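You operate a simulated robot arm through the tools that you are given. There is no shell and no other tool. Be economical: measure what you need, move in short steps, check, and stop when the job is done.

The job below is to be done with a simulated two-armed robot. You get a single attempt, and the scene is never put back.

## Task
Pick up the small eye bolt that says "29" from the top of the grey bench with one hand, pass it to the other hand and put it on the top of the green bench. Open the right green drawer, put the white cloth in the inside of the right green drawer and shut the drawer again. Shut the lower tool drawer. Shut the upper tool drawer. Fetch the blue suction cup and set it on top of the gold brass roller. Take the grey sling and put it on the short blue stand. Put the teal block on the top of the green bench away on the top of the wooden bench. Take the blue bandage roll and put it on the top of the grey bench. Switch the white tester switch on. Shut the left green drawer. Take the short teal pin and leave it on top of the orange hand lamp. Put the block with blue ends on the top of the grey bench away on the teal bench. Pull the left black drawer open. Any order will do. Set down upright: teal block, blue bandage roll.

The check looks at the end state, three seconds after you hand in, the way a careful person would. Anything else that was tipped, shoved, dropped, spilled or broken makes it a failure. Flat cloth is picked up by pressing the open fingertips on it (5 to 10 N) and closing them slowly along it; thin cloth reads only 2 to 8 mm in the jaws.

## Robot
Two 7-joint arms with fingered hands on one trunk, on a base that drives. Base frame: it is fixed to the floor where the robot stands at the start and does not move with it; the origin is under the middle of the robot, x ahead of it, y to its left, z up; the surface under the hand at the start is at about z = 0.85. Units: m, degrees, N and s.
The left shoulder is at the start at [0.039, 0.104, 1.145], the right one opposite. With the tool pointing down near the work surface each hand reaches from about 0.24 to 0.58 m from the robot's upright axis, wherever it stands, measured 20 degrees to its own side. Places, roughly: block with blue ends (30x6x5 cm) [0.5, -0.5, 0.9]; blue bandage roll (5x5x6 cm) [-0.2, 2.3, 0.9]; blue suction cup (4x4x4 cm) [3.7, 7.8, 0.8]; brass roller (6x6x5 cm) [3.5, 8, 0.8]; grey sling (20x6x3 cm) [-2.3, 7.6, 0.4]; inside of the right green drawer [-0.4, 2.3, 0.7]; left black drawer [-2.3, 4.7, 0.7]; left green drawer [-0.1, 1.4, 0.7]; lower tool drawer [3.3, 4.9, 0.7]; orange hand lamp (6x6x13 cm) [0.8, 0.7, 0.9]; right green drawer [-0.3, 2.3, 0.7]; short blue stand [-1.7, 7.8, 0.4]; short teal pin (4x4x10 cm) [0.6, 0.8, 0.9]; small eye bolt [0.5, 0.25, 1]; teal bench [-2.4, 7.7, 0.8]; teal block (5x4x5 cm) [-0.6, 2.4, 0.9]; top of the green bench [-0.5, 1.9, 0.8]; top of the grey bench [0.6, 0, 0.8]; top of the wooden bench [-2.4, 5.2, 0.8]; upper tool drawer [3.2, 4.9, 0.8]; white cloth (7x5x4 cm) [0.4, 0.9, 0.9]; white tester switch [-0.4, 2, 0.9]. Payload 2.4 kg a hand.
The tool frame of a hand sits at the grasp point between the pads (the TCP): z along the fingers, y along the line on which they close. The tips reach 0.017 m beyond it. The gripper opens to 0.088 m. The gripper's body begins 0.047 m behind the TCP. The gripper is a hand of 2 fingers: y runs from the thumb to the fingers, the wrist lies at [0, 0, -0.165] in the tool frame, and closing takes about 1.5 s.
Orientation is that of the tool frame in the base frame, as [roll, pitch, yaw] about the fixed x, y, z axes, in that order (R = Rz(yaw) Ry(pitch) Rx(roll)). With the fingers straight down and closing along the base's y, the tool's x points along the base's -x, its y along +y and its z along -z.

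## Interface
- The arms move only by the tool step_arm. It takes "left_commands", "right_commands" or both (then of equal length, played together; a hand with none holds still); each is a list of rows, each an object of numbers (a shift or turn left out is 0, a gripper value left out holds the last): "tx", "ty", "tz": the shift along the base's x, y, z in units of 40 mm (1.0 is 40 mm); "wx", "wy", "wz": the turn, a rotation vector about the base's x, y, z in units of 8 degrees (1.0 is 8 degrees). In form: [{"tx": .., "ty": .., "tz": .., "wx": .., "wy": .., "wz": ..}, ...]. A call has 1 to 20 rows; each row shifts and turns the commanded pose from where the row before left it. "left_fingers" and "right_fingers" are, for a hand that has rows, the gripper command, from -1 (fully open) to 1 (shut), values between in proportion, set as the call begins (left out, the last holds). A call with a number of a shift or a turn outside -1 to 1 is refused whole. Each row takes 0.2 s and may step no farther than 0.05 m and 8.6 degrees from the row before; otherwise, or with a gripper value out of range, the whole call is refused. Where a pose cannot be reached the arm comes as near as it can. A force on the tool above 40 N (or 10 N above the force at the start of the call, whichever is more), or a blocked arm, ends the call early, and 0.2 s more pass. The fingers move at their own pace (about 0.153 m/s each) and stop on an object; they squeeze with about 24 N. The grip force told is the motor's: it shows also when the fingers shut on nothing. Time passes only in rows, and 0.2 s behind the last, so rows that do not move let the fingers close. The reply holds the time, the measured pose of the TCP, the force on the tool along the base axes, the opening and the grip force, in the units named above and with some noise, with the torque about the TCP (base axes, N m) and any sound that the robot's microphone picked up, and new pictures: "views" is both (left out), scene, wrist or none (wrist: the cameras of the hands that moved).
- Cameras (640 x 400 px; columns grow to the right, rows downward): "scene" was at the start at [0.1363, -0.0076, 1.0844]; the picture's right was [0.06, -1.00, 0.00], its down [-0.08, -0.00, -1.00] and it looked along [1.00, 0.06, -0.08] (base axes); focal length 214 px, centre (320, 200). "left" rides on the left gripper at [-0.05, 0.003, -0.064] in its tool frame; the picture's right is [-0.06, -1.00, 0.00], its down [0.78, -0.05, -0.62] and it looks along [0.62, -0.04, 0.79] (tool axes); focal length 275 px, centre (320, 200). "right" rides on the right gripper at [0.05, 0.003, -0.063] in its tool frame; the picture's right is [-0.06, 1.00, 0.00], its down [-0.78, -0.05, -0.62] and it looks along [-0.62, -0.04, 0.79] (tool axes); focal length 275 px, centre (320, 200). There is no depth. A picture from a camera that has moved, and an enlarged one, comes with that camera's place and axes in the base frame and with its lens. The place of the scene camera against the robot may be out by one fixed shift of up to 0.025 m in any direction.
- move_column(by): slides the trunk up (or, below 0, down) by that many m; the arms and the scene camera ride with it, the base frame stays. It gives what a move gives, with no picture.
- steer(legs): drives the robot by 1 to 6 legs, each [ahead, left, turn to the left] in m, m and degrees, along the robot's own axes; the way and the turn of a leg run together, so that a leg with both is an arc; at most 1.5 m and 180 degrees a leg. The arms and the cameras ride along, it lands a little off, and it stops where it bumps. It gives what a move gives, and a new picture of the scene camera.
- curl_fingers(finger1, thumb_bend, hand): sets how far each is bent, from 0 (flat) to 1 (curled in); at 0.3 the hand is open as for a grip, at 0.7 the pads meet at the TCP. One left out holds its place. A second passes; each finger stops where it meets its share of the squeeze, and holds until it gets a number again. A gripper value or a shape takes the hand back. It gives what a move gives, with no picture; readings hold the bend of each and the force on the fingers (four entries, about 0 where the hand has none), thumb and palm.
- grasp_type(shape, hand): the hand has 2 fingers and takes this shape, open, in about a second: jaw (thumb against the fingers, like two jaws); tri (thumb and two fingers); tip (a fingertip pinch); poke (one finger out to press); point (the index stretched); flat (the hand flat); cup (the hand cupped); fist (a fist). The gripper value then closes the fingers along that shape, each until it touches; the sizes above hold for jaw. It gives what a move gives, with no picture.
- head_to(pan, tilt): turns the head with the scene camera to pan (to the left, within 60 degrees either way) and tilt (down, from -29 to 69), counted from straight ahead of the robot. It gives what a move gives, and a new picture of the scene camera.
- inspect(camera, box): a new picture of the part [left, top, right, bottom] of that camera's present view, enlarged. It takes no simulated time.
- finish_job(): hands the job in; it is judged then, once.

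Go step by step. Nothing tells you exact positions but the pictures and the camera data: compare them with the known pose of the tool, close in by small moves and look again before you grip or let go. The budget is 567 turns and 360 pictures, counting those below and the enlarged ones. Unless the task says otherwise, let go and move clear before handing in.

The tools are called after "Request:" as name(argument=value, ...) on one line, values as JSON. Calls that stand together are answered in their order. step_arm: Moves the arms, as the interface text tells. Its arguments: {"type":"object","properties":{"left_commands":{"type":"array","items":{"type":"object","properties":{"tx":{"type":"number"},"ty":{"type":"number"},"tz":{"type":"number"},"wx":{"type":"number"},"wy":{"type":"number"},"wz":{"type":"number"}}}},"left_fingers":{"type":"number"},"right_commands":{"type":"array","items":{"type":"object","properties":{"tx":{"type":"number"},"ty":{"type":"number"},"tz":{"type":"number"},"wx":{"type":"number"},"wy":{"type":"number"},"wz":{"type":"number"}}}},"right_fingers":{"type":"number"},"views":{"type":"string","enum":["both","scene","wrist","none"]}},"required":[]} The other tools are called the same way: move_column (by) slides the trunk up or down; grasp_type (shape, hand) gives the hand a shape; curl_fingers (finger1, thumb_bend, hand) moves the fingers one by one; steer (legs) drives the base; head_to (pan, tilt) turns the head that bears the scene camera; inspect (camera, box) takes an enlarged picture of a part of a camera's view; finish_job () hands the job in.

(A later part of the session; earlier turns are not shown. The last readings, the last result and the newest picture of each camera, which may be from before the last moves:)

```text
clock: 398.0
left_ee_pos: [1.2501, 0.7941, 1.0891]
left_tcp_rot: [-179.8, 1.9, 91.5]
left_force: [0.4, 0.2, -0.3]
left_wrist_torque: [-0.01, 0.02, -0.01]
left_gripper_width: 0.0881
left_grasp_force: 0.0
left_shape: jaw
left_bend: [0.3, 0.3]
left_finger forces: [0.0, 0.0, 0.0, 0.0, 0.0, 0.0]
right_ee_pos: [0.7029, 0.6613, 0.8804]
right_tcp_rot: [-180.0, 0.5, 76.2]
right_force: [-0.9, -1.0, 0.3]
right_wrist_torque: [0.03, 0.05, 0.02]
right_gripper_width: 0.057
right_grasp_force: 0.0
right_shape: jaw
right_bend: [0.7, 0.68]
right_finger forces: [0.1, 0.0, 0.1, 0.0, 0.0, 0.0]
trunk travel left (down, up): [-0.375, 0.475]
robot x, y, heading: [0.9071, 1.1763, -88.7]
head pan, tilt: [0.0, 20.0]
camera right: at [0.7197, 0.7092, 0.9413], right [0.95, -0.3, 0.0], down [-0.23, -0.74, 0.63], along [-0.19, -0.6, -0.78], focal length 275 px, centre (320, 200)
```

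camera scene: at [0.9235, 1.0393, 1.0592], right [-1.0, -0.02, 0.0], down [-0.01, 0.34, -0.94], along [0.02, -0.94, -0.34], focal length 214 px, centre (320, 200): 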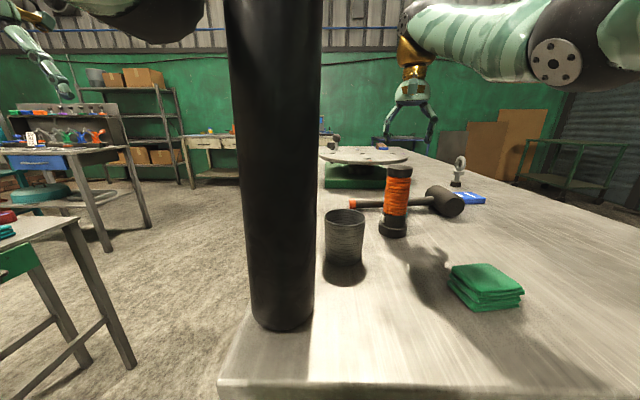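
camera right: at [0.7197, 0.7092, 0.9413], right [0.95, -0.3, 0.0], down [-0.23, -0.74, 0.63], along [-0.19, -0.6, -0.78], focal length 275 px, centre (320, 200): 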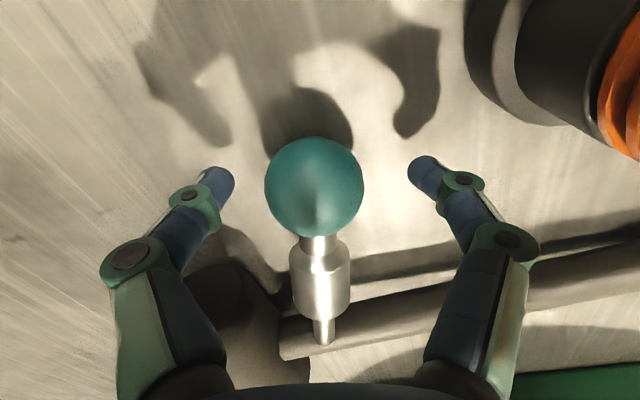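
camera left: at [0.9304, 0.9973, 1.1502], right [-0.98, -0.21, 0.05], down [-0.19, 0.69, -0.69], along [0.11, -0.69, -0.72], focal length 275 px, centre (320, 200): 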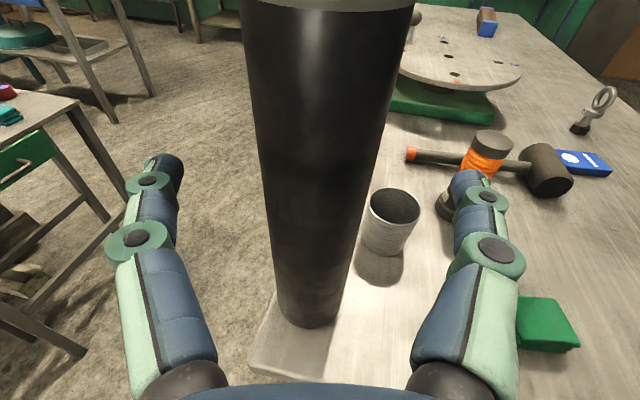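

The ball sits squarely between the fingertips. I'll close, then lift and see if it hangs.

Request:
step_arm(right_commands=[{}, {}, {}, {}, {}, {}, {}], right_fingers=1, views="none")

Request:
step_arm(right_commands=[{"tz": 0.4}, {"tz": 0.8}, {"tz": 0.9}, {"tz": 0.9}, {"tz": 0.9}, {"ty": 0.5}, {}], views="both")

```text
clock: 399.6
left_ee_pos: [1.2514, 0.7933, 1.0889]
left_tcp_rot: [-179.9, 1.9, 91.5]
left_force: [-0.1, -0.8, 0.3]
left_wrist_torque: [-0.04, 0.0, 0.03]
left_gripper_width: 0.0881
left_grasp_force: 0.1
left_shape: jaw
left_bend: [0.3, 0.3]
left_finger forces: [0.0, 0.0, 0.0, 0.0, 0.0, 0.1]
right_ee_pos: [0.7036, 0.6608, 0.8796]
right_tcp_rot: [-179.9, 0.5, 76.2]
right_force: [0.2, 0.9, -0.7]
right_wrist_torque: [0.02, 0.01, 0.02]
right_gripper_width: 0.0252
right_grasp_force: 24.2
right_shape: jaw
right_bend: [0.74, 0.7]
right_finger forces: [20.5, 0.0, 0.0, 0.1, 20.6, 0.0]
trunk travel left (down, up): [-0.375, 0.475]
robot x, y, heading: [0.9055, 1.1767, -88.9]
head pan, tilt: [0.0, 20.0]
```

```text
clock: 401.2
left_ee_pos: [1.2498, 0.7924, 1.09]
left_tcp_rot: [-179.9, 1.9, 91.5]
left_force: [-0.2, -0.3, -0.3]
left_wrist_torque: [0.01, -0.02, 0.02]
left_gripper_width: 0.0878
left_grasp_force: 0.1
left_shape: jaw
left_bend: [0.3, 0.3]
left_finger forces: [0.0, 0.1, 0.1, 0.1, 0.1, 0.0]
right_ee_pos: [0.7003, 0.6804, 1.0379]
right_tcp_rot: [180.0, 0.6, 76.2]
right_force: [-1.4, 0.9, -0.3]
right_wrist_torque: [0.05, -0.01, -0.01]
right_gripper_width: 0.0243
right_grasp_force: 24.5
right_shape: jaw
right_bend: [0.74, 0.7]
right_finger forces: [19.8, 0.1, 0.0, 0.0, 19.8, 0.1]
trunk travel left (down, up): [-0.375, 0.475]
robot x, y, heading: [0.9046, 1.1753, -88.7]
head pan, tilt: [0.0, 20.0]
camera scene: at [0.9233, 1.0393, 1.0592], right [-1.0, -0.02, 0.0], down [-0.01, 0.34, -0.94], along [0.02, -0.94, -0.34], focal length 214 px, centre (320, 200)
camera right: at [0.7176, 0.7279, 1.0989], right [0.95, -0.3, 0.0], down [-0.23, -0.74, 0.63], along [-0.19, -0.6, -0.78], focal length 275 px, centre (320, 200)
```

scene: 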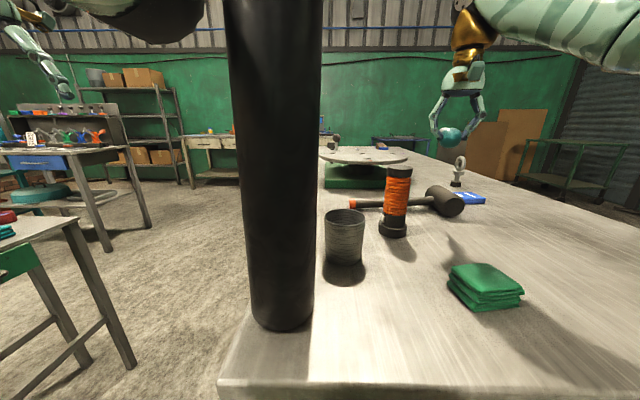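
right: 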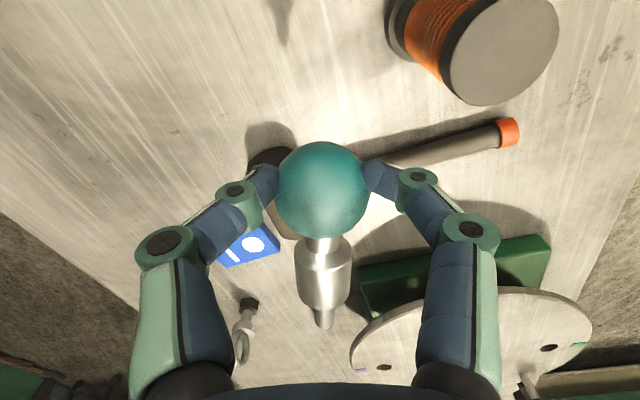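

The ball is held, but the stem stays horizontal by friction. I'll move over a clear spot, lower, and loosen the fingers slightly so the stem can swing down.

Request:
step_arm(right_commands=[{"tx": -0.5, "ty": 0.5}, {"tx": -0.5, "ty": 0.5}, {"tz": -0.8}, {"tz": -0.8}, {"tz": -0.5}], views="none")

Request:
step_arm(right_commands=[{}, {}], right_fingers=0.4, views="wrist")

```text
clock: 402.4
left_ee_pos: [1.2504, 0.7925, 1.088]
left_tcp_rot: [-179.9, 1.9, 91.5]
left_force: [0.1, 0.1, -0.1]
left_wrist_torque: [0.02, -0.01, 0.0]
left_gripper_width: 0.0877
left_grasp_force: 0.1
left_shape: jaw
left_bend: [0.3, 0.3]
left_finger forces: [0.0, 0.1, 0.0, 0.0, 0.0, 0.1]
right_ee_pos: [0.6634, 0.7217, 0.9529]
right_tcp_rot: [-179.9, 0.4, 76.3]
right_force: [-0.2, 0.2, -0.7]
right_wrist_torque: [0.02, -0.01, -0.02]
right_gripper_width: 0.0241
right_grasp_force: 23.9
right_shape: jaw
right_bend: [0.74, 0.7]
right_finger forces: [19.2, 0.0, 0.0, 0.0, 19.2, 0.0]
trunk travel left (down, up): [-0.375, 0.475]
robot x, y, heading: [0.9096, 1.1754, -88.5]
head pan, tilt: [0.0, 20.0]
```

```text
clock: 403.0
left_ee_pos: [1.2503, 0.7944, 1.0896]
left_tcp_rot: [-180.0, 1.9, 91.5]
left_force: [0.9, 0.0, -0.4]
left_wrist_torque: [0.02, -0.01, 0.02]
left_gripper_width: 0.0881
left_grasp_force: 0.0
left_shape: jaw
left_bend: [0.3, 0.3]
left_finger forces: [0.0, 0.0, 0.0, 0.1, 0.1, 0.1]
right_ee_pos: [0.6644, 0.7209, 0.9531]
right_tcp_rot: [-179.9, 0.5, 76.3]
right_force: [-0.1, 0.4, 0.0]
right_wrist_torque: [0.02, -0.02, 0.0]
right_gripper_width: 0.0262
right_grasp_force: 0.0
right_shape: jaw
right_bend: [0.73, 0.7]
right_finger forces: [0.0, 0.0, 0.0, 0.0, 0.1, 0.1]
trunk travel left (down, up): [-0.375, 0.475]
robot x, y, heading: [0.9063, 1.1758, -88.5]
head pan, tilt: [0.0, 20.0]
camera right: at [0.6799, 0.7695, 1.0141], right [0.95, -0.3, 0.0], down [-0.23, -0.74, 0.63], along [-0.19, -0.6, -0.78], focal length 275 px, centre (320, 200)
```

right: 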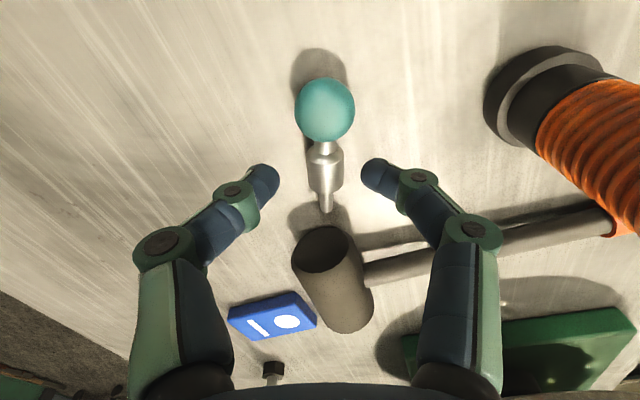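

The ball slipped out and the pin lies in a clear spot. I'll grip the ball again and this time reduce the squeeze only slightly, so that the stem swings down without dropping.

Request:
step_arm(right_commands=[{}, {"ty": -0.13}, {}, {"tz": -0.8}, {"tz": -0.7}, {"tz": -0.33}], right_fingers=-0.3, views="none")

Request:
step_arm(right_commands=[{}, {}, {}, {}, {}, {}, {}], right_fingers=1, views="none")

Request:
step_arm(right_commands=[{"tz": 0.4}, {"tz": 0.7}, {"tz": 0.7}, {}], right_fingers=0.48, views="wrist")

```text
clock: 404.4
left_ee_pos: [1.2509, 0.7934, 1.0896]
left_tcp_rot: [-179.9, 2.0, 91.5]
left_force: [-0.2, 0.3, -0.4]
left_wrist_torque: [-0.01, -0.03, -0.01]
left_gripper_width: 0.088
left_grasp_force: 0.1
left_shape: jaw
left_bend: [0.3, 0.3]
left_finger forces: [0.0, 0.0, 0.1, 0.0, 0.1, 0.0]
right_ee_pos: [0.6621, 0.7151, 0.8789]
right_tcp_rot: [179.9, 0.5, 76.2]
right_force: [-0.5, -0.3, 0.4]
right_wrist_torque: [0.05, 0.0, 0.04]
right_gripper_width: 0.0568
right_grasp_force: 0.0
right_shape: jaw
right_bend: [0.7, 0.68]
right_finger forces: [0.0, 0.0, 0.0, 0.1, 0.0, 0.0]
trunk travel left (down, up): [-0.375, 0.475]
robot x, y, heading: [0.9091, 1.1791, -88.7]
head pan, tilt: [0.0, 20.0]
```

```text
clock: 406.0
left_ee_pos: [1.2493, 0.7924, 1.0907]
left_tcp_rot: [-179.8, 1.9, 91.5]
left_force: [0.6, 0.5, -0.5]
left_wrist_torque: [0.03, -0.03, 0.01]
left_gripper_width: 0.0877
left_grasp_force: 0.0
left_shape: jaw
left_bend: [0.3, 0.3]
left_finger forces: [0.0, 0.0, 0.0, 0.0, 0.0, 0.0]
right_ee_pos: [0.6625, 0.7159, 0.8793]
right_tcp_rot: [179.9, 0.4, 76.2]
right_force: [-0.2, 0.2, -0.8]
right_wrist_torque: [0.02, 0.0, -0.02]
right_gripper_width: 0.0275
right_grasp_force: 23.6
right_shape: jaw
right_bend: [0.74, 0.7]
right_finger forces: [21.9, 0.0, 0.0, 0.0, 21.8, 0.0]
trunk travel left (down, up): [-0.375, 0.475]
robot x, y, heading: [0.9115, 1.1772, -88.3]
head pan, tilt: [0.0, 20.0]
```

```text
clock: 407.0
left_ee_pos: [1.25, 0.7932, 1.0894]
left_tcp_rot: [-179.8, 2.0, 91.5]
left_force: [-0.8, 0.9, -0.1]
left_wrist_torque: [0.0, 0.01, 0.01]
left_gripper_width: 0.0878
left_grasp_force: 0.2
left_shape: jaw
left_bend: [0.3, 0.3]
left_finger forces: [0.0, 0.0, 0.0, 0.0, 0.0, 0.1]
right_ee_pos: [0.6635, 0.7156, 0.9494]
right_tcp_rot: [180.0, 0.5, 76.1]
right_force: [0.7, 0.2, -0.3]
right_wrist_torque: [0.03, 0.0, -0.01]
right_gripper_width: 0.0273
right_grasp_force: 23.7
right_shape: jaw
right_bend: [0.74, 0.7]
right_finger forces: [22.0, 0.0, 0.0, 0.0, 21.9, 0.0]
trunk travel left (down, up): [-0.375, 0.475]
robot x, y, heading: [0.9104, 1.1765, -88.7]
head pan, tilt: [0.0, 20.0]
camera right: at [0.6798, 0.7641, 1.0115], right [0.95, -0.3, 0.0], down [-0.23, -0.74, 0.63], along [-0.19, -0.6, -0.78], focal length 275 px, centre (320, 200)
```

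right: 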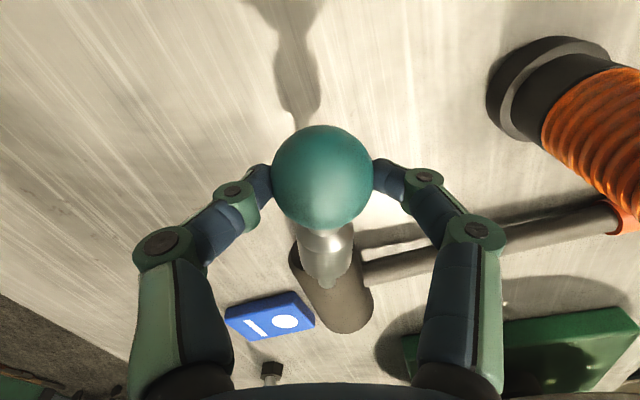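

The stem has drooped part-way. I'll relax the squeeze a touch more.

Request:
step_arm(right_commands=[{}], right_fingers=0.39, views="none")

Request:
step_arm(right_commands=[{}], right_fingers=0.382, views="wrist")

```text
clock: 407.4
left_ee_pos: [1.2508, 0.7936, 1.0895]
left_tcp_rot: [-179.9, 1.9, 91.5]
left_force: [0.2, -0.1, -0.3]
left_wrist_torque: [0.03, 0.0, -0.03]
left_gripper_width: 0.0881
left_grasp_force: 0.1
left_shape: jaw
left_bend: [0.3, 0.3]
left_finger forces: [0.0, 0.0, 0.0, 0.0, 0.0, 0.0]
right_ee_pos: [0.6643, 0.7155, 0.9506]
right_tcp_rot: [-179.9, 0.4, 76.3]
right_force: [-0.2, 0.3, -0.4]
right_wrist_torque: [0.0, -0.01, 0.02]
right_gripper_width: 0.0302
right_grasp_force: 2.4
right_shape: jaw
right_bend: [0.73, 0.7]
right_finger forces: [2.2, 0.0, 0.0, 0.1, 2.1, 0.0]
trunk travel left (down, up): [-0.375, 0.475]
robot x, y, heading: [0.9043, 1.1768, -88.9]
head pan, tilt: [0.0, 20.0]
```

```text
clock: 407.8
left_ee_pos: [1.2499, 0.7933, 1.0898]
left_tcp_rot: [-179.9, 1.9, 91.6]
left_force: [1.4, 0.1, 0.8]
left_wrist_torque: [0.02, 0.03, 0.0]
left_gripper_width: 0.088
left_grasp_force: 0.1
left_shape: jaw
left_bend: [0.3, 0.3]
left_finger forces: [0.0, 0.1, 0.0, 0.0, 0.0, 0.1]
right_ee_pos: [0.6627, 0.7163, 0.9497]
right_tcp_rot: [180.0, 0.5, 76.2]
right_force: [0.2, 0.0, -0.2]
right_wrist_torque: [0.02, 0.02, -0.02]
right_gripper_width: 0.0266
right_grasp_force: 23.4
right_shape: jaw
right_bend: [0.73, 0.7]
right_finger forces: [21.6, 0.1, 0.0, 0.0, 21.5, 0.0]
trunk travel left (down, up): [-0.375, 0.475]
robot x, y, heading: [0.9084, 1.1793, -88.8]
head pan, tilt: [0.0, 20.0]
camera right: at [0.6798, 0.7641, 1.0112], right [0.95, -0.3, 0.0], down [-0.23, -0.74, 0.63], along [-0.19, -0.6, -0.78], focal length 275 px, centre (320, 200)
```

right: 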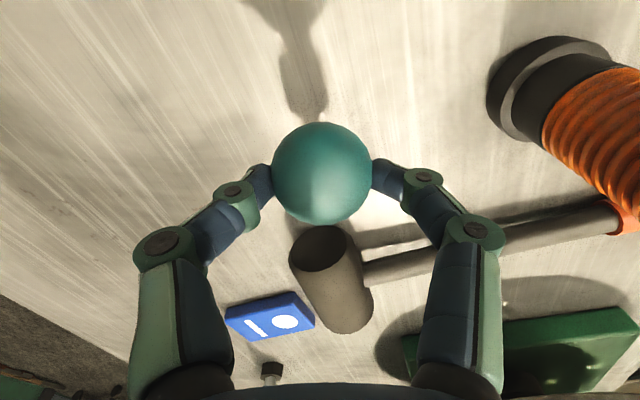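

It swung most of the way down. I'll relax once more, for longer, so it hangs fully.

Request:
step_arm(right_commands=[{}, {}, {}], right_fingers=0.392, views="wrist")

```text
clock: 408.6
left_ee_pos: [1.2496, 0.7934, 1.0899]
left_tcp_rot: [180.0, 1.9, 91.5]
left_force: [0.0, 0.2, 0.2]
left_wrist_torque: [0.01, -0.05, 0.0]
left_gripper_width: 0.0878
left_grasp_force: 0.1
left_shape: jaw
left_bend: [0.3, 0.3]
left_finger forces: [0.0, 0.0, 0.0, 0.0, 0.1, 0.1]
right_ee_pos: [0.6628, 0.7149, 0.9499]
right_tcp_rot: [-179.9, 0.3, 76.2]
right_force: [0.4, 0.4, -0.6]
right_wrist_torque: [-0.02, 0.02, 0.01]
right_gripper_width: 0.0266
right_grasp_force: 24.4
right_shape: jaw
right_bend: [0.73, 0.7]
right_finger forces: [21.6, 0.0, 0.1, 0.0, 21.6, 0.0]
trunk travel left (down, up): [-0.375, 0.475]
robot x, y, heading: [0.9094, 1.1772, -88.8]
head pan, tilt: [0.0, 20.0]
camera right: at [0.6798, 0.7641, 1.0112], right [0.95, -0.3, 0.0], down [-0.23, -0.74, 0.63], along [-0.19, -0.6, -0.78], focal length 275 px, centre (320, 200)
```

right: 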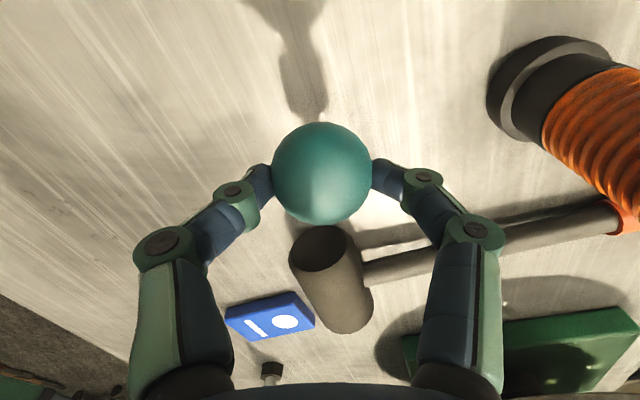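

Request:
step_arm(right_commands=[{}], right_fingers=0.376, views="none")

Request:
step_arm(right_commands=[{}], right_fingers=0.42, views="wrist")

```text
clock: 409.0
left_ee_pos: [1.2512, 0.7941, 1.0899]
left_tcp_rot: [-179.9, 1.9, 91.5]
left_force: [-0.5, 0.3, -0.5]
left_wrist_torque: [-0.01, 0.01, -0.01]
left_gripper_width: 0.0878
left_grasp_force: 0.1
left_shape: jaw
left_bend: [0.3, 0.3]
left_finger forces: [0.1, 0.0, 0.0, 0.1, 0.0, 0.1]
right_ee_pos: [0.6639, 0.7166, 0.9507]
right_tcp_rot: [-180.0, 0.5, 76.1]
right_force: [0.0, -0.6, 1.2]
right_wrist_torque: [0.02, 0.04, -0.05]
right_gripper_width: 0.0302
right_grasp_force: 2.7
right_shape: jaw
right_bend: [0.73, 0.7]
right_finger forces: [2.0, 0.0, 0.0, 0.0, 2.1, 0.0]
trunk travel left (down, up): [-0.375, 0.475]
robot x, y, heading: [0.9081, 1.1751, -88.6]
head pan, tilt: [0.0, 20.0]
```

```text
clock: 409.4
left_ee_pos: [1.2503, 0.793, 1.0898]
left_tcp_rot: [-179.8, 1.9, 91.5]
left_force: [0.1, 0.2, -0.6]
left_wrist_torque: [-0.01, 0.0, -0.01]
left_gripper_width: 0.088
left_grasp_force: 0.0
left_shape: jaw
left_bend: [0.3, 0.3]
left_finger forces: [0.0, 0.0, 0.0, 0.0, 0.0, 0.1]
right_ee_pos: [0.6628, 0.7159, 0.9486]
right_tcp_rot: [180.0, 0.5, 76.2]
right_force: [0.0, -1.1, -0.9]
right_wrist_torque: [0.01, 0.02, 0.0]
right_gripper_width: 0.0261
right_grasp_force: 24.0
right_shape: jaw
right_bend: [0.73, 0.7]
right_finger forces: [21.1, 0.1, 0.0, 0.0, 21.0, 0.0]
trunk travel left (down, up): [-0.375, 0.475]
robot x, y, heading: [0.9067, 1.1784, -88.6]
head pan, tilt: [0.0, 20.0]
camera right: at [0.6798, 0.7641, 1.0112], right [0.95, -0.3, 0.0], down [-0.23, -0.74, 0.63], along [-0.19, -0.6, -0.78], focal length 275 px, centre (320, 200)
```

right: 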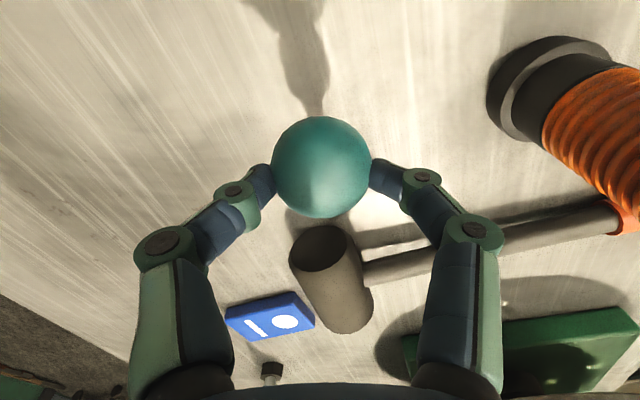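

Request:
inspect(camera="scene", box=[420, 100, 560, 280])

```text
2.22 times, centred on (490, 190) of scene
camera zoom: at [0.9234, 1.0393, 1.0592], right [-1.0, -0.02, 0.0], down [-0.01, 0.34, -0.94], along [0.02, -0.94, -0.34], focal length 477 px, centre (-58, 222)
```

zoom: 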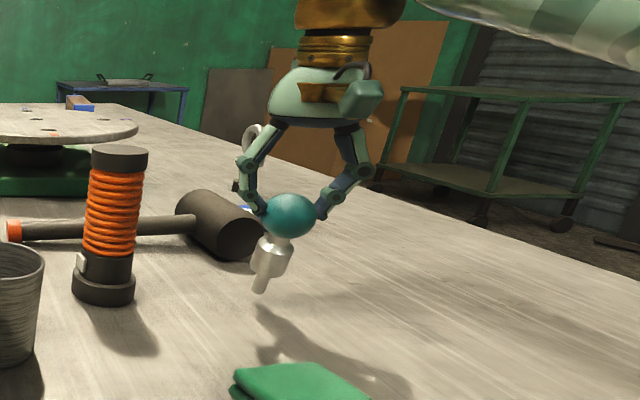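

Request:
inspect(camera="right", box=[200, 60, 440, 240])

```text
2.22 times, centred on (320, 150) of right
camera zoom: at [0.6798, 0.7641, 1.0112], right [0.95, -0.3, 0.0], down [-0.23, -0.74, 0.63], along [-0.19, -0.6, -0.78], focal length 612 px, centre (320, 311)
```

zoom: 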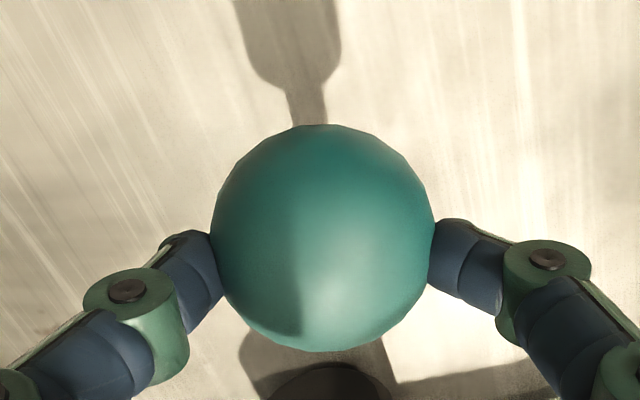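

The pin hangs about 12–13° off, towards −y. I'll tilt the hand back by that amount, lower it onto the bench and let it settle upright there, still caged by the fingers.

Request:
step_arm(right_commands=[{"wx": 0.8}, {"wx": 0.75}, {}], views="wrist")

Request:
inspect(camera="scene", box=[420, 150, 540, 270])

```text
clock: 410.2
left_ee_pos: [1.2514, 0.793, 1.0892]
left_tcp_rot: [-180.0, 1.8, 91.4]
left_force: [-0.2, 0.3, -0.4]
left_wrist_torque: [0.01, -0.03, -0.05]
left_gripper_width: 0.0881
left_grasp_force: 0.2
left_shape: jaw
left_bend: [0.3, 0.3]
left_finger forces: [0.0, 0.1, 0.0, 0.0, 0.0, 0.1]
right_ee_pos: [0.6627, 0.7153, 0.9513]
right_tcp_rot: [-176.9, -11.6, 75.9]
right_force: [-0.4, 0.4, -0.5]
right_wrist_torque: [0.02, 0.0, -0.03]
right_gripper_width: 0.026
right_grasp_force: 24.2
right_shape: jaw
right_bend: [0.73, 0.7]
right_finger forces: [21.0, 0.1, 0.1, 0.0, 21.1, 0.0]
trunk travel left (down, up): [-0.375, 0.475]
robot x, y, heading: [0.9071, 1.1782, -88.8]
head pan, tilt: [0.0, 20.0]
camera right: at [0.6795, 0.7489, 1.0212], right [0.95, -0.29, -0.06], down [-0.23, -0.86, 0.45], along [-0.19, -0.42, -0.89], focal length 275 px, centre (320, 200)
```

right: 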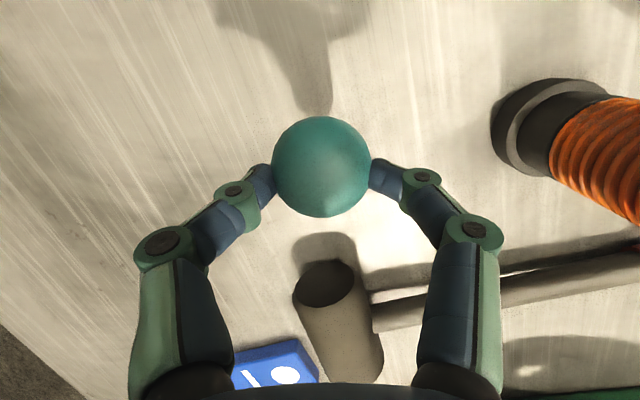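

```text
3.33 times, centred on (480, 210) of scene
camera zoom: at [0.9234, 1.0392, 1.0592], right [-1.0, -0.02, 0.0], down [-0.01, 0.34, -0.94], along [0.02, -0.94, -0.34], focal length 715 px, centre (-213, 167)
```

zoom: 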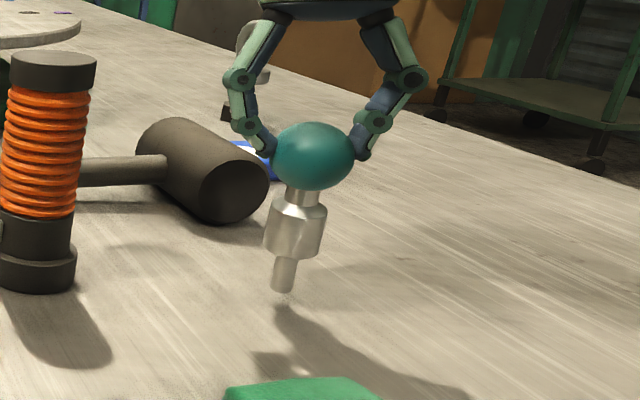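

It's within about 3° of vertical now and the tip is a few millimetres above the bench. I'll lower to contact and relax.

Request:
step_arm(right_commands=[{"tz": -0.08}, {"tz": -0.05}, {}], views="none")

```text
clock: 411.0
left_ee_pos: [1.2502, 0.7942, 1.0899]
left_tcp_rot: [-179.9, 1.9, 91.5]
left_force: [0.0, -0.1, 0.3]
left_wrist_torque: [0.01, 0.02, -0.03]
left_gripper_width: 0.088
left_grasp_force: 0.1
left_shape: jaw
left_bend: [0.3, 0.3]
left_finger forces: [0.1, 0.0, 0.0, 0.0, 0.0, 0.1]
right_ee_pos: [0.6624, 0.7164, 0.9461]
right_tcp_rot: [-177.0, -11.5, 75.9]
right_force: [0.2, 0.1, -0.7]
right_wrist_torque: [-0.01, 0.01, -0.02]
right_gripper_width: 0.0261
right_grasp_force: 23.9
right_shape: jaw
right_bend: [0.73, 0.7]
right_finger forces: [21.0, 0.0, 0.0, 0.1, 21.0, 0.0]
trunk travel left (down, up): [-0.375, 0.475]
robot x, y, heading: [0.9044, 1.1756, -88.8]
head pan, tilt: [0.0, 20.0]
```

Request:
step_arm(right_commands=[{"tz": -0.05}, {"tz": -0.05}, {"tz": -0.04}], views="none")

```text
clock: 411.8
left_ee_pos: [1.2511, 0.7959, 1.089]
left_tcp_rot: [180.0, 1.9, 91.5]
left_force: [0.0, 0.2, 1.3]
left_wrist_torque: [0.01, 0.0, -0.03]
left_gripper_width: 0.0879
left_grasp_force: 0.1
left_shape: jaw
left_bend: [0.3, 0.3]
left_finger forces: [0.1, 0.0, 0.1, 0.1, 0.0, 0.0]
right_ee_pos: [0.6617, 0.7152, 0.9407]
right_tcp_rot: [-177.0, -11.4, 75.9]
right_force: [0.4, 1.5, 12.3]
right_wrist_torque: [0.05, 0.02, -0.02]
right_gripper_width: 0.0264
right_grasp_force: 23.9
right_shape: jaw
right_bend: [0.74, 0.7]
right_finger forces: [24.3, 0.0, 0.1, 0.1, 25.1, 0.0]
trunk travel left (down, up): [-0.375, 0.475]
robot x, y, heading: [0.9034, 1.1751, -88.9]
head pan, tilt: [0.0, 20.0]
```

Contact. I'll ease up slightly and open a few millimetres so it stands by itself.

Request:
step_arm(right_commands=[{"tz": 0.04}, {}], views="none")

Request:
step_arm(right_commands=[{}, {}, {}], right_fingers=0.2, views="wrist")

Request:
inspect(camera="scene", box=[420, 150, 540, 270])

```text
clock: 412.4
left_ee_pos: [1.2504, 0.795, 1.089]
left_tcp_rot: [-179.9, 1.9, 91.6]
left_force: [-0.4, 0.2, 0.1]
left_wrist_torque: [-0.01, 0.01, 0.0]
left_gripper_width: 0.0878
left_grasp_force: 0.1
left_shape: jaw
left_bend: [0.3, 0.3]
left_finger forces: [0.0, 0.0, 0.0, 0.0, 0.0, 0.0]
right_ee_pos: [0.6635, 0.7156, 0.9415]
right_tcp_rot: [-177.0, -11.6, 75.8]
right_force: [-0.5, 0.7, 6.8]
right_wrist_torque: [0.03, 0.02, 0.04]
right_gripper_width: 0.0263
right_grasp_force: 24.0
right_shape: jaw
right_bend: [0.74, 0.7]
right_finger forces: [23.7, 0.0, 0.0, 0.0, 24.1, 0.1]
trunk travel left (down, up): [-0.375, 0.475]
robot x, y, heading: [0.9073, 1.1757, -88.7]
head pan, tilt: [0.0, 20.0]
```

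```text
clock: 413.2
left_ee_pos: [1.2498, 0.7946, 1.0895]
left_tcp_rot: [-179.8, 1.8, 91.4]
left_force: [0.1, 0.4, 0.5]
left_wrist_torque: [-0.01, -0.01, 0.0]
left_gripper_width: 0.0879
left_grasp_force: 0.1
left_shape: jaw
left_bend: [0.3, 0.3]
left_finger forces: [0.1, 0.0, 0.0, 0.1, 0.1, 0.0]
right_ee_pos: [0.6627, 0.7137, 0.9415]
right_tcp_rot: [-177.1, -11.5, 75.9]
right_force: [0.4, -0.1, 0.5]
right_wrist_torque: [0.02, 0.02, 0.0]
right_gripper_width: 0.0349
right_grasp_force: 0.1
right_shape: jaw
right_bend: [0.73, 0.7]
right_finger forces: [0.0, 0.0, 0.0, 0.0, 0.0, 0.1]
trunk travel left (down, up): [-0.375, 0.475]
robot x, y, heading: [0.9056, 1.1739, -88.8]
head pan, tilt: [0.0, 20.0]
camera right: at [0.6789, 0.7484, 1.0117], right [0.95, -0.29, -0.06], down [-0.23, -0.86, 0.45], along [-0.19, -0.42, -0.89], focal length 275 px, centre (320, 200)
```

right: 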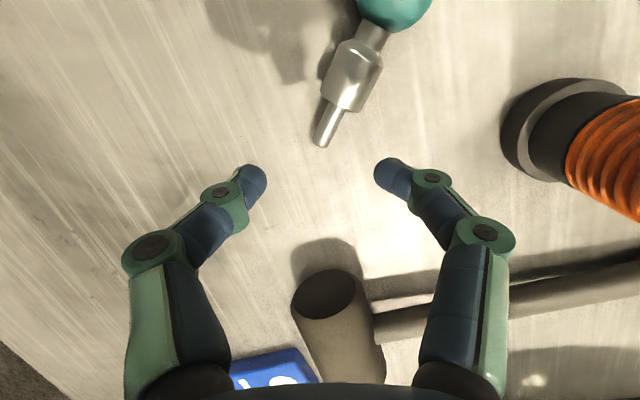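

```text
3.33 times, centred on (480, 210) of scene
camera zoom: at [0.9234, 1.0392, 1.0592], right [-1.0, -0.02, 0.0], down [-0.01, 0.34, -0.94], along [0.02, -0.94, -0.34], focal length 715 px, centre (-213, 167)
```

zoom: 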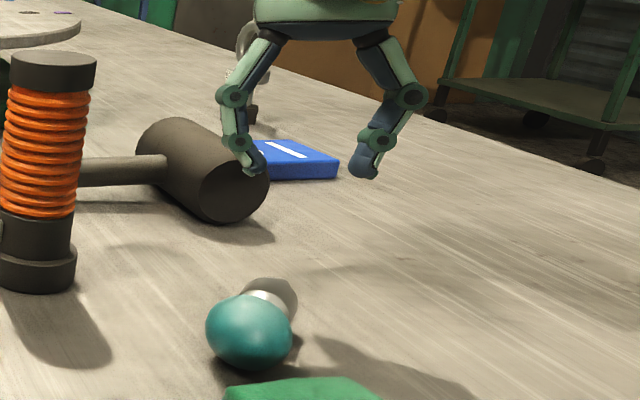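

It toppled again, this time towards me; I can't see its lean along y with this grip. New plan: grip it with the fingers closing along y, so the free swing is in the x–z plane, which my scene camera sees precisely. First I'll square the pin by squeezing its collar.

Request:
step_arm(right_commands=[{"tz": 0.8}, {"tz": 0.6, "wx": -0.8}, {"wx": -0.75, "wz": -1}, {"wz": -1}, {"tx": 0.2, "ty": 0.25}, {"tx": 0.2, "ty": 0.25}], right_fingers=-0.3, views="wrist")

```text
refused: row 3 steps farther than a row can; nothing moved
```

Request:
step_arm(right_commands=[{"tz": 0.8}, {"tz": 0.6, "wx": -0.8}, {"wx": -0.75}, {"wz": -1}, {"wz": -1}, {"tx": 0.2, "ty": 0.25}, {"tx": 0.2, "ty": 0.25}], right_fingers=-0.3, views="wrist")

```text
clock: 414.8
left_ee_pos: [1.2488, 0.7937, 1.0889]
left_tcp_rot: [-180.0, 1.9, 91.5]
left_force: [-0.9, 0.2, 0.1]
left_wrist_torque: [0.03, 0.0, -0.01]
left_gripper_width: 0.0877
left_grasp_force: 0.0
left_shape: jaw
left_bend: [0.3, 0.3]
left_finger forces: [0.0, 0.0, 0.0, 0.1, 0.1, 0.0]
right_ee_pos: [0.6783, 0.735, 0.9974]
right_tcp_rot: [-179.9, 0.4, 60.2]
right_force: [0.2, 0.2, 1.0]
right_wrist_torque: [-0.03, 0.01, -0.01]
right_gripper_width: 0.0566
right_grasp_force: 0.1
right_shape: jaw
right_bend: [0.7, 0.68]
right_finger forces: [0.1, 0.0, 0.1, 0.0, 0.0, 0.1]
trunk travel left (down, up): [-0.375, 0.475]
robot x, y, heading: [0.9087, 1.1744, -88.6]
head pan, tilt: [0.0, 20.0]
camera right: at [0.7076, 0.7774, 1.0592], right [0.83, -0.55, 0.0], down [-0.43, -0.65, 0.63], along [-0.35, -0.52, -0.78], focal length 275 px, centre (320, 200)
```

right: 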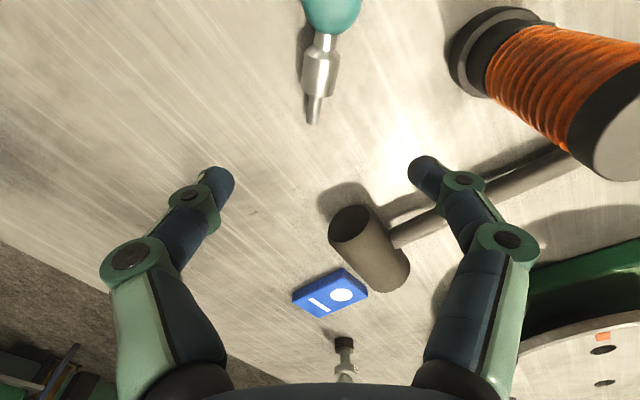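

Request:
step_arm(right_commands=[{"tx": 0.1, "ty": 0.15, "tz": -0.8}, {"tz": -0.9}, {"tz": -0.9}, {"tz": -0.45}], views="none")

Request:
step_arm(right_commands=[{}, {}, {}, {}, {}], right_fingers=0.65, views="wrist")

```text
clock: 415.8
left_ee_pos: [1.2516, 0.7931, 1.0901]
left_tcp_rot: [-180.0, 2.0, 91.5]
left_force: [0.2, 0.1, 0.1]
left_wrist_torque: [0.04, 0.0, 0.0]
left_gripper_width: 0.088
left_grasp_force: 0.0
left_shape: jaw
left_bend: [0.3, 0.3]
left_finger forces: [0.1, 0.0, 0.1, 0.0, 0.0, 0.1]
right_ee_pos: [0.6805, 0.7403, 0.8753]
right_tcp_rot: [-179.9, 0.5, 60.3]
right_force: [0.6, 0.6, -0.2]
right_wrist_torque: [0.0, 0.02, 0.01]
right_gripper_width: 0.0568
right_grasp_force: 0.1
right_shape: jaw
right_bend: [0.7, 0.68]
right_finger forces: [0.1, 0.1, 0.0, 0.1, 0.0, 0.0]
trunk travel left (down, up): [-0.375, 0.475]
robot x, y, heading: [0.9015, 1.1778, -89.0]
head pan, tilt: [0.0, 20.0]
```

```text
clock: 417.0
left_ee_pos: [1.2495, 0.7941, 1.0881]
left_tcp_rot: [-179.8, 1.8, 91.5]
left_force: [0.0, -0.2, 0.6]
left_wrist_torque: [-0.01, 0.01, 0.01]
left_gripper_width: 0.0878
left_grasp_force: 0.1
left_shape: jaw
left_bend: [0.3, 0.3]
left_finger forces: [0.0, 0.0, 0.0, 0.1, 0.0, 0.0]
right_ee_pos: [0.6816, 0.7404, 0.8759]
right_tcp_rot: [-180.0, 0.5, 60.2]
right_force: [0.0, 0.0, -0.5]
right_wrist_torque: [0.01, 0.0, 0.02]
right_gripper_width: 0.0171
right_grasp_force: 23.3
right_shape: jaw
right_bend: [0.73, 0.7]
right_finger forces: [21.6, 0.0, 0.0, 0.1, 21.6, 0.1]
trunk travel left (down, up): [-0.375, 0.475]
robot x, y, heading: [0.904, 1.1747, -88.9]
head pan, tilt: [0.0, 20.0]
camera right: at [0.7107, 0.7825, 0.9372], right [0.84, -0.55, 0.0], down [-0.43, -0.65, 0.63], along [-0.34, -0.52, -0.78], focal length 275 px, centre (320, 200)
```

right: 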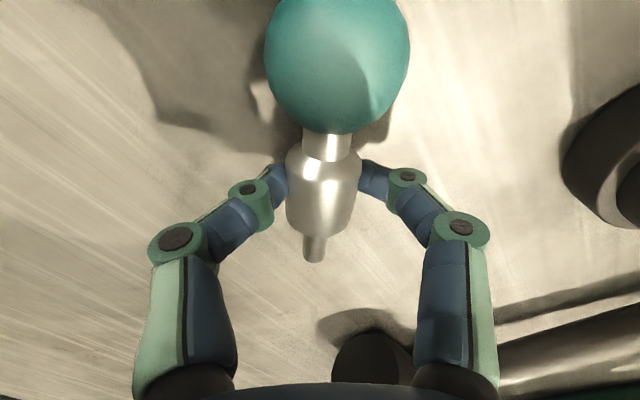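

The collar is squared in the grip. I'll lift it a little, turn the hand to yaw 181 (closing along y), and set the pin down along x.

Request:
step_arm(right_commands=[{"tz": 0.5}, {"tz": 0.8}, {"wz": 1}, {"wz": 1}, {"wz": 1}, {"wz": 1}, {"wz": 1}, {"wz": 1}, {"wz": 1}, {"wz": 1}, {"wz": 1}, {"wz": 1}, {"wz": 1}, {"wz": 1}, {"wz": 1}, {"wz": 1}, {"wz": 1}], views="wrist")

```text
clock: 420.6
left_ee_pos: [1.25, 0.7943, 1.0895]
left_tcp_rot: [-179.9, 1.9, 91.6]
left_force: [0.5, 0.0, 0.2]
left_wrist_torque: [-0.02, -0.03, 0.03]
left_gripper_width: 0.0876
left_grasp_force: 0.0
left_shape: jaw
left_bend: [0.3, 0.3]
left_finger forces: [0.0, 0.1, 0.0, 0.0, 0.0, 0.0]
right_ee_pos: [0.684, 0.7402, 0.9272]
right_tcp_rot: [180.0, 0.6, -179.6]
right_force: [0.4, -0.5, -0.7]
right_wrist_torque: [0.01, -0.02, -0.03]
right_gripper_width: 0.0168
right_grasp_force: 23.8
right_shape: jaw
right_bend: [0.73, 0.7]
right_finger forces: [21.6, 0.1, 0.0, 0.0, 21.6, 0.0]
trunk travel left (down, up): [-0.375, 0.475]
robot x, y, heading: [0.9073, 1.1741, -88.6]
head pan, tilt: [0.0, 20.0]
camera right: at [0.6335, 0.7438, 0.989], right [0.06, 1.0, 0.0], down [0.78, -0.04, 0.63], along [0.63, -0.03, -0.78], focal length 275 px, centre (320, 200)
```

right: 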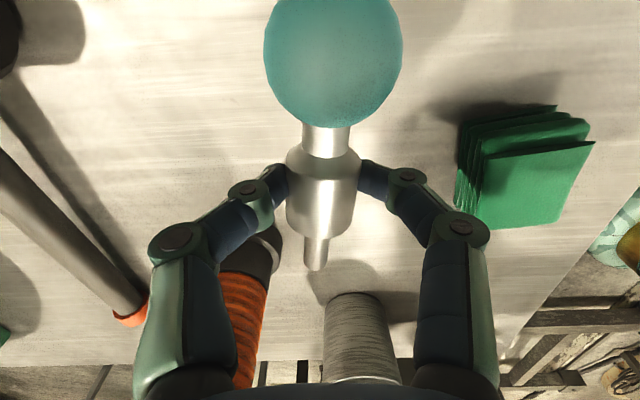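

The pin is now along x, held by its collar with the fingers closing along y. If I lean the hand outwards 90° (about y), the ball comes up, with the lean visible to my scene camera. I'll raise and try.

Request:
step_arm(right_commands=[{"tz": 0.9}, {"tz": 0.9}, {"tz": 0.9}, {"tz": 0.9}, {"wy": 1}, {"wy": 1}, {"wy": 1}, {"wy": 1}, {"wy": 1}, {"wy": 1}, {"wy": 1}], views="both")

```text
clock: 423.0
left_ee_pos: [1.2505, 0.7946, 1.0893]
left_tcp_rot: [-179.9, 1.7, 91.5]
left_force: [-0.2, 0.3, 0.6]
left_wrist_torque: [-0.01, -0.02, 0.0]
left_gripper_width: 0.0882
left_grasp_force: 0.0
left_shape: jaw
left_bend: [0.3, 0.3]
left_finger forces: [0.0, 0.1, 0.0, 0.0, 0.0, 0.0]
right_ee_pos: [0.6821, 0.7408, 1.0731]
right_tcp_rot: [179.7, -55.6, -179.8]
right_force: [0.0, 0.7, -0.8]
right_wrist_torque: [0.03, 0.01, -0.02]
right_gripper_width: 0.0173
right_grasp_force: 24.0
right_shape: jaw
right_bend: [0.73, 0.7]
right_finger forces: [21.6, 0.0, 0.0, 0.0, 21.5, 0.0]
trunk travel left (down, up): [-0.375, 0.475]
robot x, y, heading: [0.9049, 1.1763, -88.8]
head pan, tilt: [0.0, 20.0]
camera scene: at [0.9235, 1.0392, 1.0592], right [-1.0, -0.02, 0.0], down [-0.01, 0.34, -0.94], along [0.02, -0.94, -0.34], focal length 214 px, centre (320, 200)
camera right: at [0.7087, 0.7435, 1.1475], right [0.03, 1.0, -0.05], down [0.95, -0.05, -0.3], along [-0.3, -0.04, -0.95], focal length 275 px, centre (320, 200)
```

scene: 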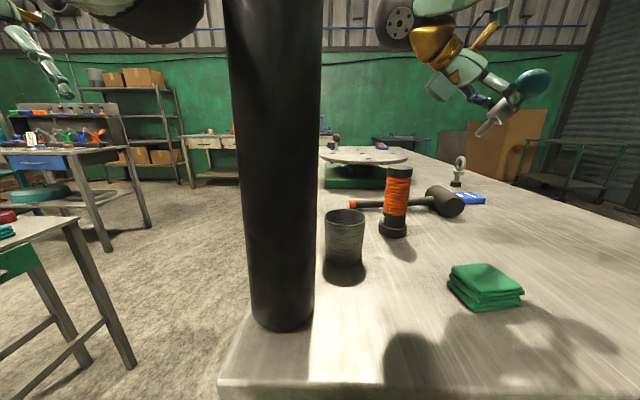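
right: 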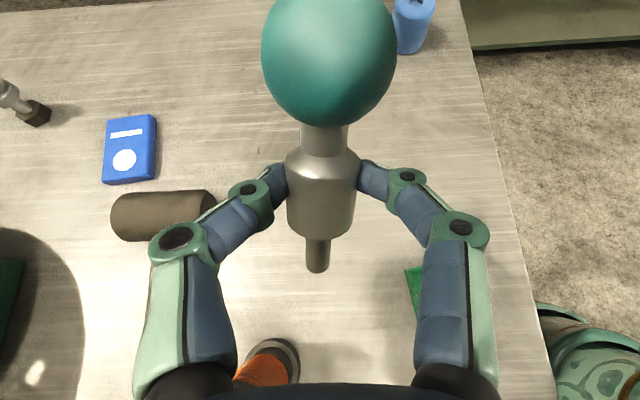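

It works well. I'll continue to about 82° and check the vertical.

Request:
step_arm(right_commands=[{"wy": 1}, {"wy": 1}, {"wy": 1}, {"wy": 0.3}], views="none")

Request:
inspect(camera="scene", box=[430, 40, 570, 180])

```text
clock: 424.0
left_ee_pos: [1.2499, 0.7938, 1.0897]
left_tcp_rot: [180.0, 1.9, 91.6]
left_force: [0.2, -0.1, 0.2]
left_wrist_torque: [0.01, -0.01, 0.01]
left_gripper_width: 0.0879
left_grasp_force: 0.1
left_shape: jaw
left_bend: [0.3, 0.3]
left_finger forces: [0.0, 0.0, 0.1, 0.1, 0.1, 0.1]
right_ee_pos: [0.6806, 0.7319, 1.0671]
right_tcp_rot: [179.3, -81.1, -178.8]
right_force: [0.0, 0.5, -1.2]
right_wrist_torque: [0.03, 0.02, -0.01]
right_gripper_width: 0.017
right_grasp_force: 24.2
right_shape: jaw
right_bend: [0.73, 0.7]
right_finger forces: [21.7, 0.0, 0.1, 0.0, 21.7, 0.1]
right hand out of reach, approached as far as the arm can: row 4
trunk travel left (down, up): [-0.375, 0.475]
robot x, y, heading: [0.9052, 1.1781, -88.6]
head pan, tilt: [0.0, 20.0]
```

```text
2.86 times, centred on (500, 110) of scene
camera zoom: at [0.9235, 1.0392, 1.0592], right [-1.0, -0.02, 0.0], down [-0.01, 0.34, -0.94], along [0.02, -0.94, -0.34], focal length 613 px, centre (-194, 457)
```

zoom: 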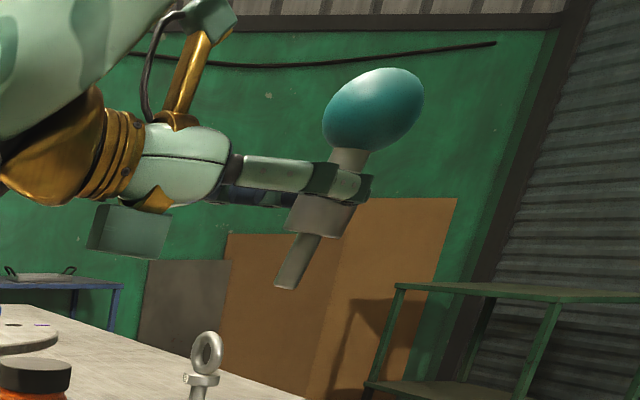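

The ball still leans about 14° and the hand is at its limit (81°). I'll lay the pin back down, release so it settles, and re-grip it with the hand leaning 8° the other way to gain range.

Request:
step_arm(right_commands=[{"wy": -1}, {"wy": -1}, {"wy": -1}, {"wy": -1}, {"wy": -1}, {"wy": -1}, {"wy": -1}, {"wy": -1}, {"wy": -1}, {"wy": -1}, {"tz": -0.8}, {"tz": -0.9}, {"tz": -0.9}, {"tz": -0.9}, {"tz": -0.9}], views="wrist")

```text
clock: 427.2
left_ee_pos: [1.2505, 0.7937, 1.0892]
left_tcp_rot: [-179.9, 1.8, 91.6]
left_force: [0.8, -1.1, 0.9]
left_wrist_torque: [-0.03, 0.01, -0.02]
left_gripper_width: 0.0878
left_grasp_force: 0.0
left_shape: jaw
left_bend: [0.3, 0.3]
left_finger forces: [0.1, 0.0, 0.0, 0.1, 0.0, 0.1]
right_ee_pos: [0.6812, 0.7322, 0.891]
right_tcp_rot: [-179.9, -2.0, -179.8]
right_force: [0.8, -0.4, -1.2]
right_wrist_torque: [0.02, 0.0, 0.01]
right_gripper_width: 0.0172
right_grasp_force: 24.9
right_shape: jaw
right_bend: [0.73, 0.7]
right_finger forces: [21.7, 0.1, 0.1, 0.0, 21.7, 0.0]
trunk travel left (down, up): [-0.375, 0.475]
robot x, y, heading: [0.9086, 1.1778, -88.8]
head pan, tilt: [0.0, 20.0]
camera right: at [0.635, 0.736, 0.9546], right [0.06, 1.0, 0.0], down [0.8, -0.05, 0.59], along [0.59, -0.04, -0.81], focal length 275 px, centre (320, 200)
```

right: 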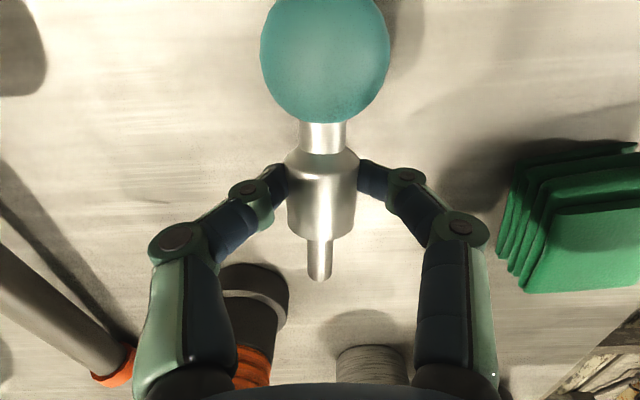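

Request:
step_arm(right_commands=[{"tz": -0.2}, {"tz": -0.1}, {"tz": -0.05}, {}], views="none")

Request:
step_arm(right_commands=[{}, {}, {}, {"wy": -1}, {}], right_fingers=-0.1, views="wrist")

```text
clock: 428.2
left_ee_pos: [1.2511, 0.7938, 1.0893]
left_tcp_rot: [-179.9, 2.0, 91.5]
left_force: [1.0, -0.1, 1.2]
left_wrist_torque: [-0.01, 0.0, 0.04]
left_gripper_width: 0.088
left_grasp_force: 0.0
left_shape: jaw
left_bend: [0.3, 0.3]
left_finger forces: [0.0, 0.1, 0.0, 0.0, 0.0, 0.1]
right_ee_pos: [0.6814, 0.7327, 0.8799]
right_tcp_rot: [180.0, -2.0, -179.8]
right_force: [-0.7, 0.3, -0.3]
right_wrist_torque: [-0.01, 0.03, -0.05]
right_gripper_width: 0.0171
right_grasp_force: 23.9
right_shape: jaw
right_bend: [0.73, 0.7]
right_finger forces: [21.7, 0.1, 0.1, 0.0, 21.8, 0.1]
trunk travel left (down, up): [-0.375, 0.475]
robot x, y, heading: [0.9101, 1.1761, -88.6]
head pan, tilt: [0.0, 20.0]
```

```text
clock: 429.4
left_ee_pos: [1.2497, 0.7942, 1.0899]
left_tcp_rot: [-179.9, 2.0, 91.5]
left_force: [0.6, 0.8, 0.0]
left_wrist_torque: [-0.02, -0.02, 0.0]
left_gripper_width: 0.0877
left_grasp_force: 0.1
left_shape: jaw
left_bend: [0.3, 0.3]
left_finger forces: [0.0, 0.0, 0.0, 0.0, 0.1, 0.0]
right_ee_pos: [0.6802, 0.7328, 0.8781]
right_tcp_rot: [180.0, 6.3, -179.7]
right_force: [0.3, 0.0, -0.2]
right_wrist_torque: [-0.02, 0.04, -0.04]
right_gripper_width: 0.0481
right_grasp_force: 0.1
right_shape: jaw
right_bend: [0.72, 0.7]
right_finger forces: [0.0, 0.0, 0.0, 0.0, 0.1, 0.0]
trunk travel left (down, up): [-0.375, 0.475]
robot x, y, heading: [0.9082, 1.1756, -88.8]
head pan, tilt: [0.0, 20.0]
camera right: at [0.6265, 0.7355, 0.9343], right [0.06, 1.0, 0.01], down [0.71, -0.05, 0.7], along [0.7, -0.04, -0.71], focal length 275 px, centre (320, 200)
```

right: 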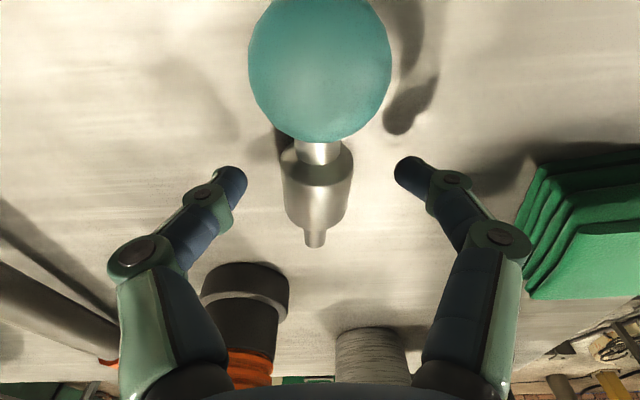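

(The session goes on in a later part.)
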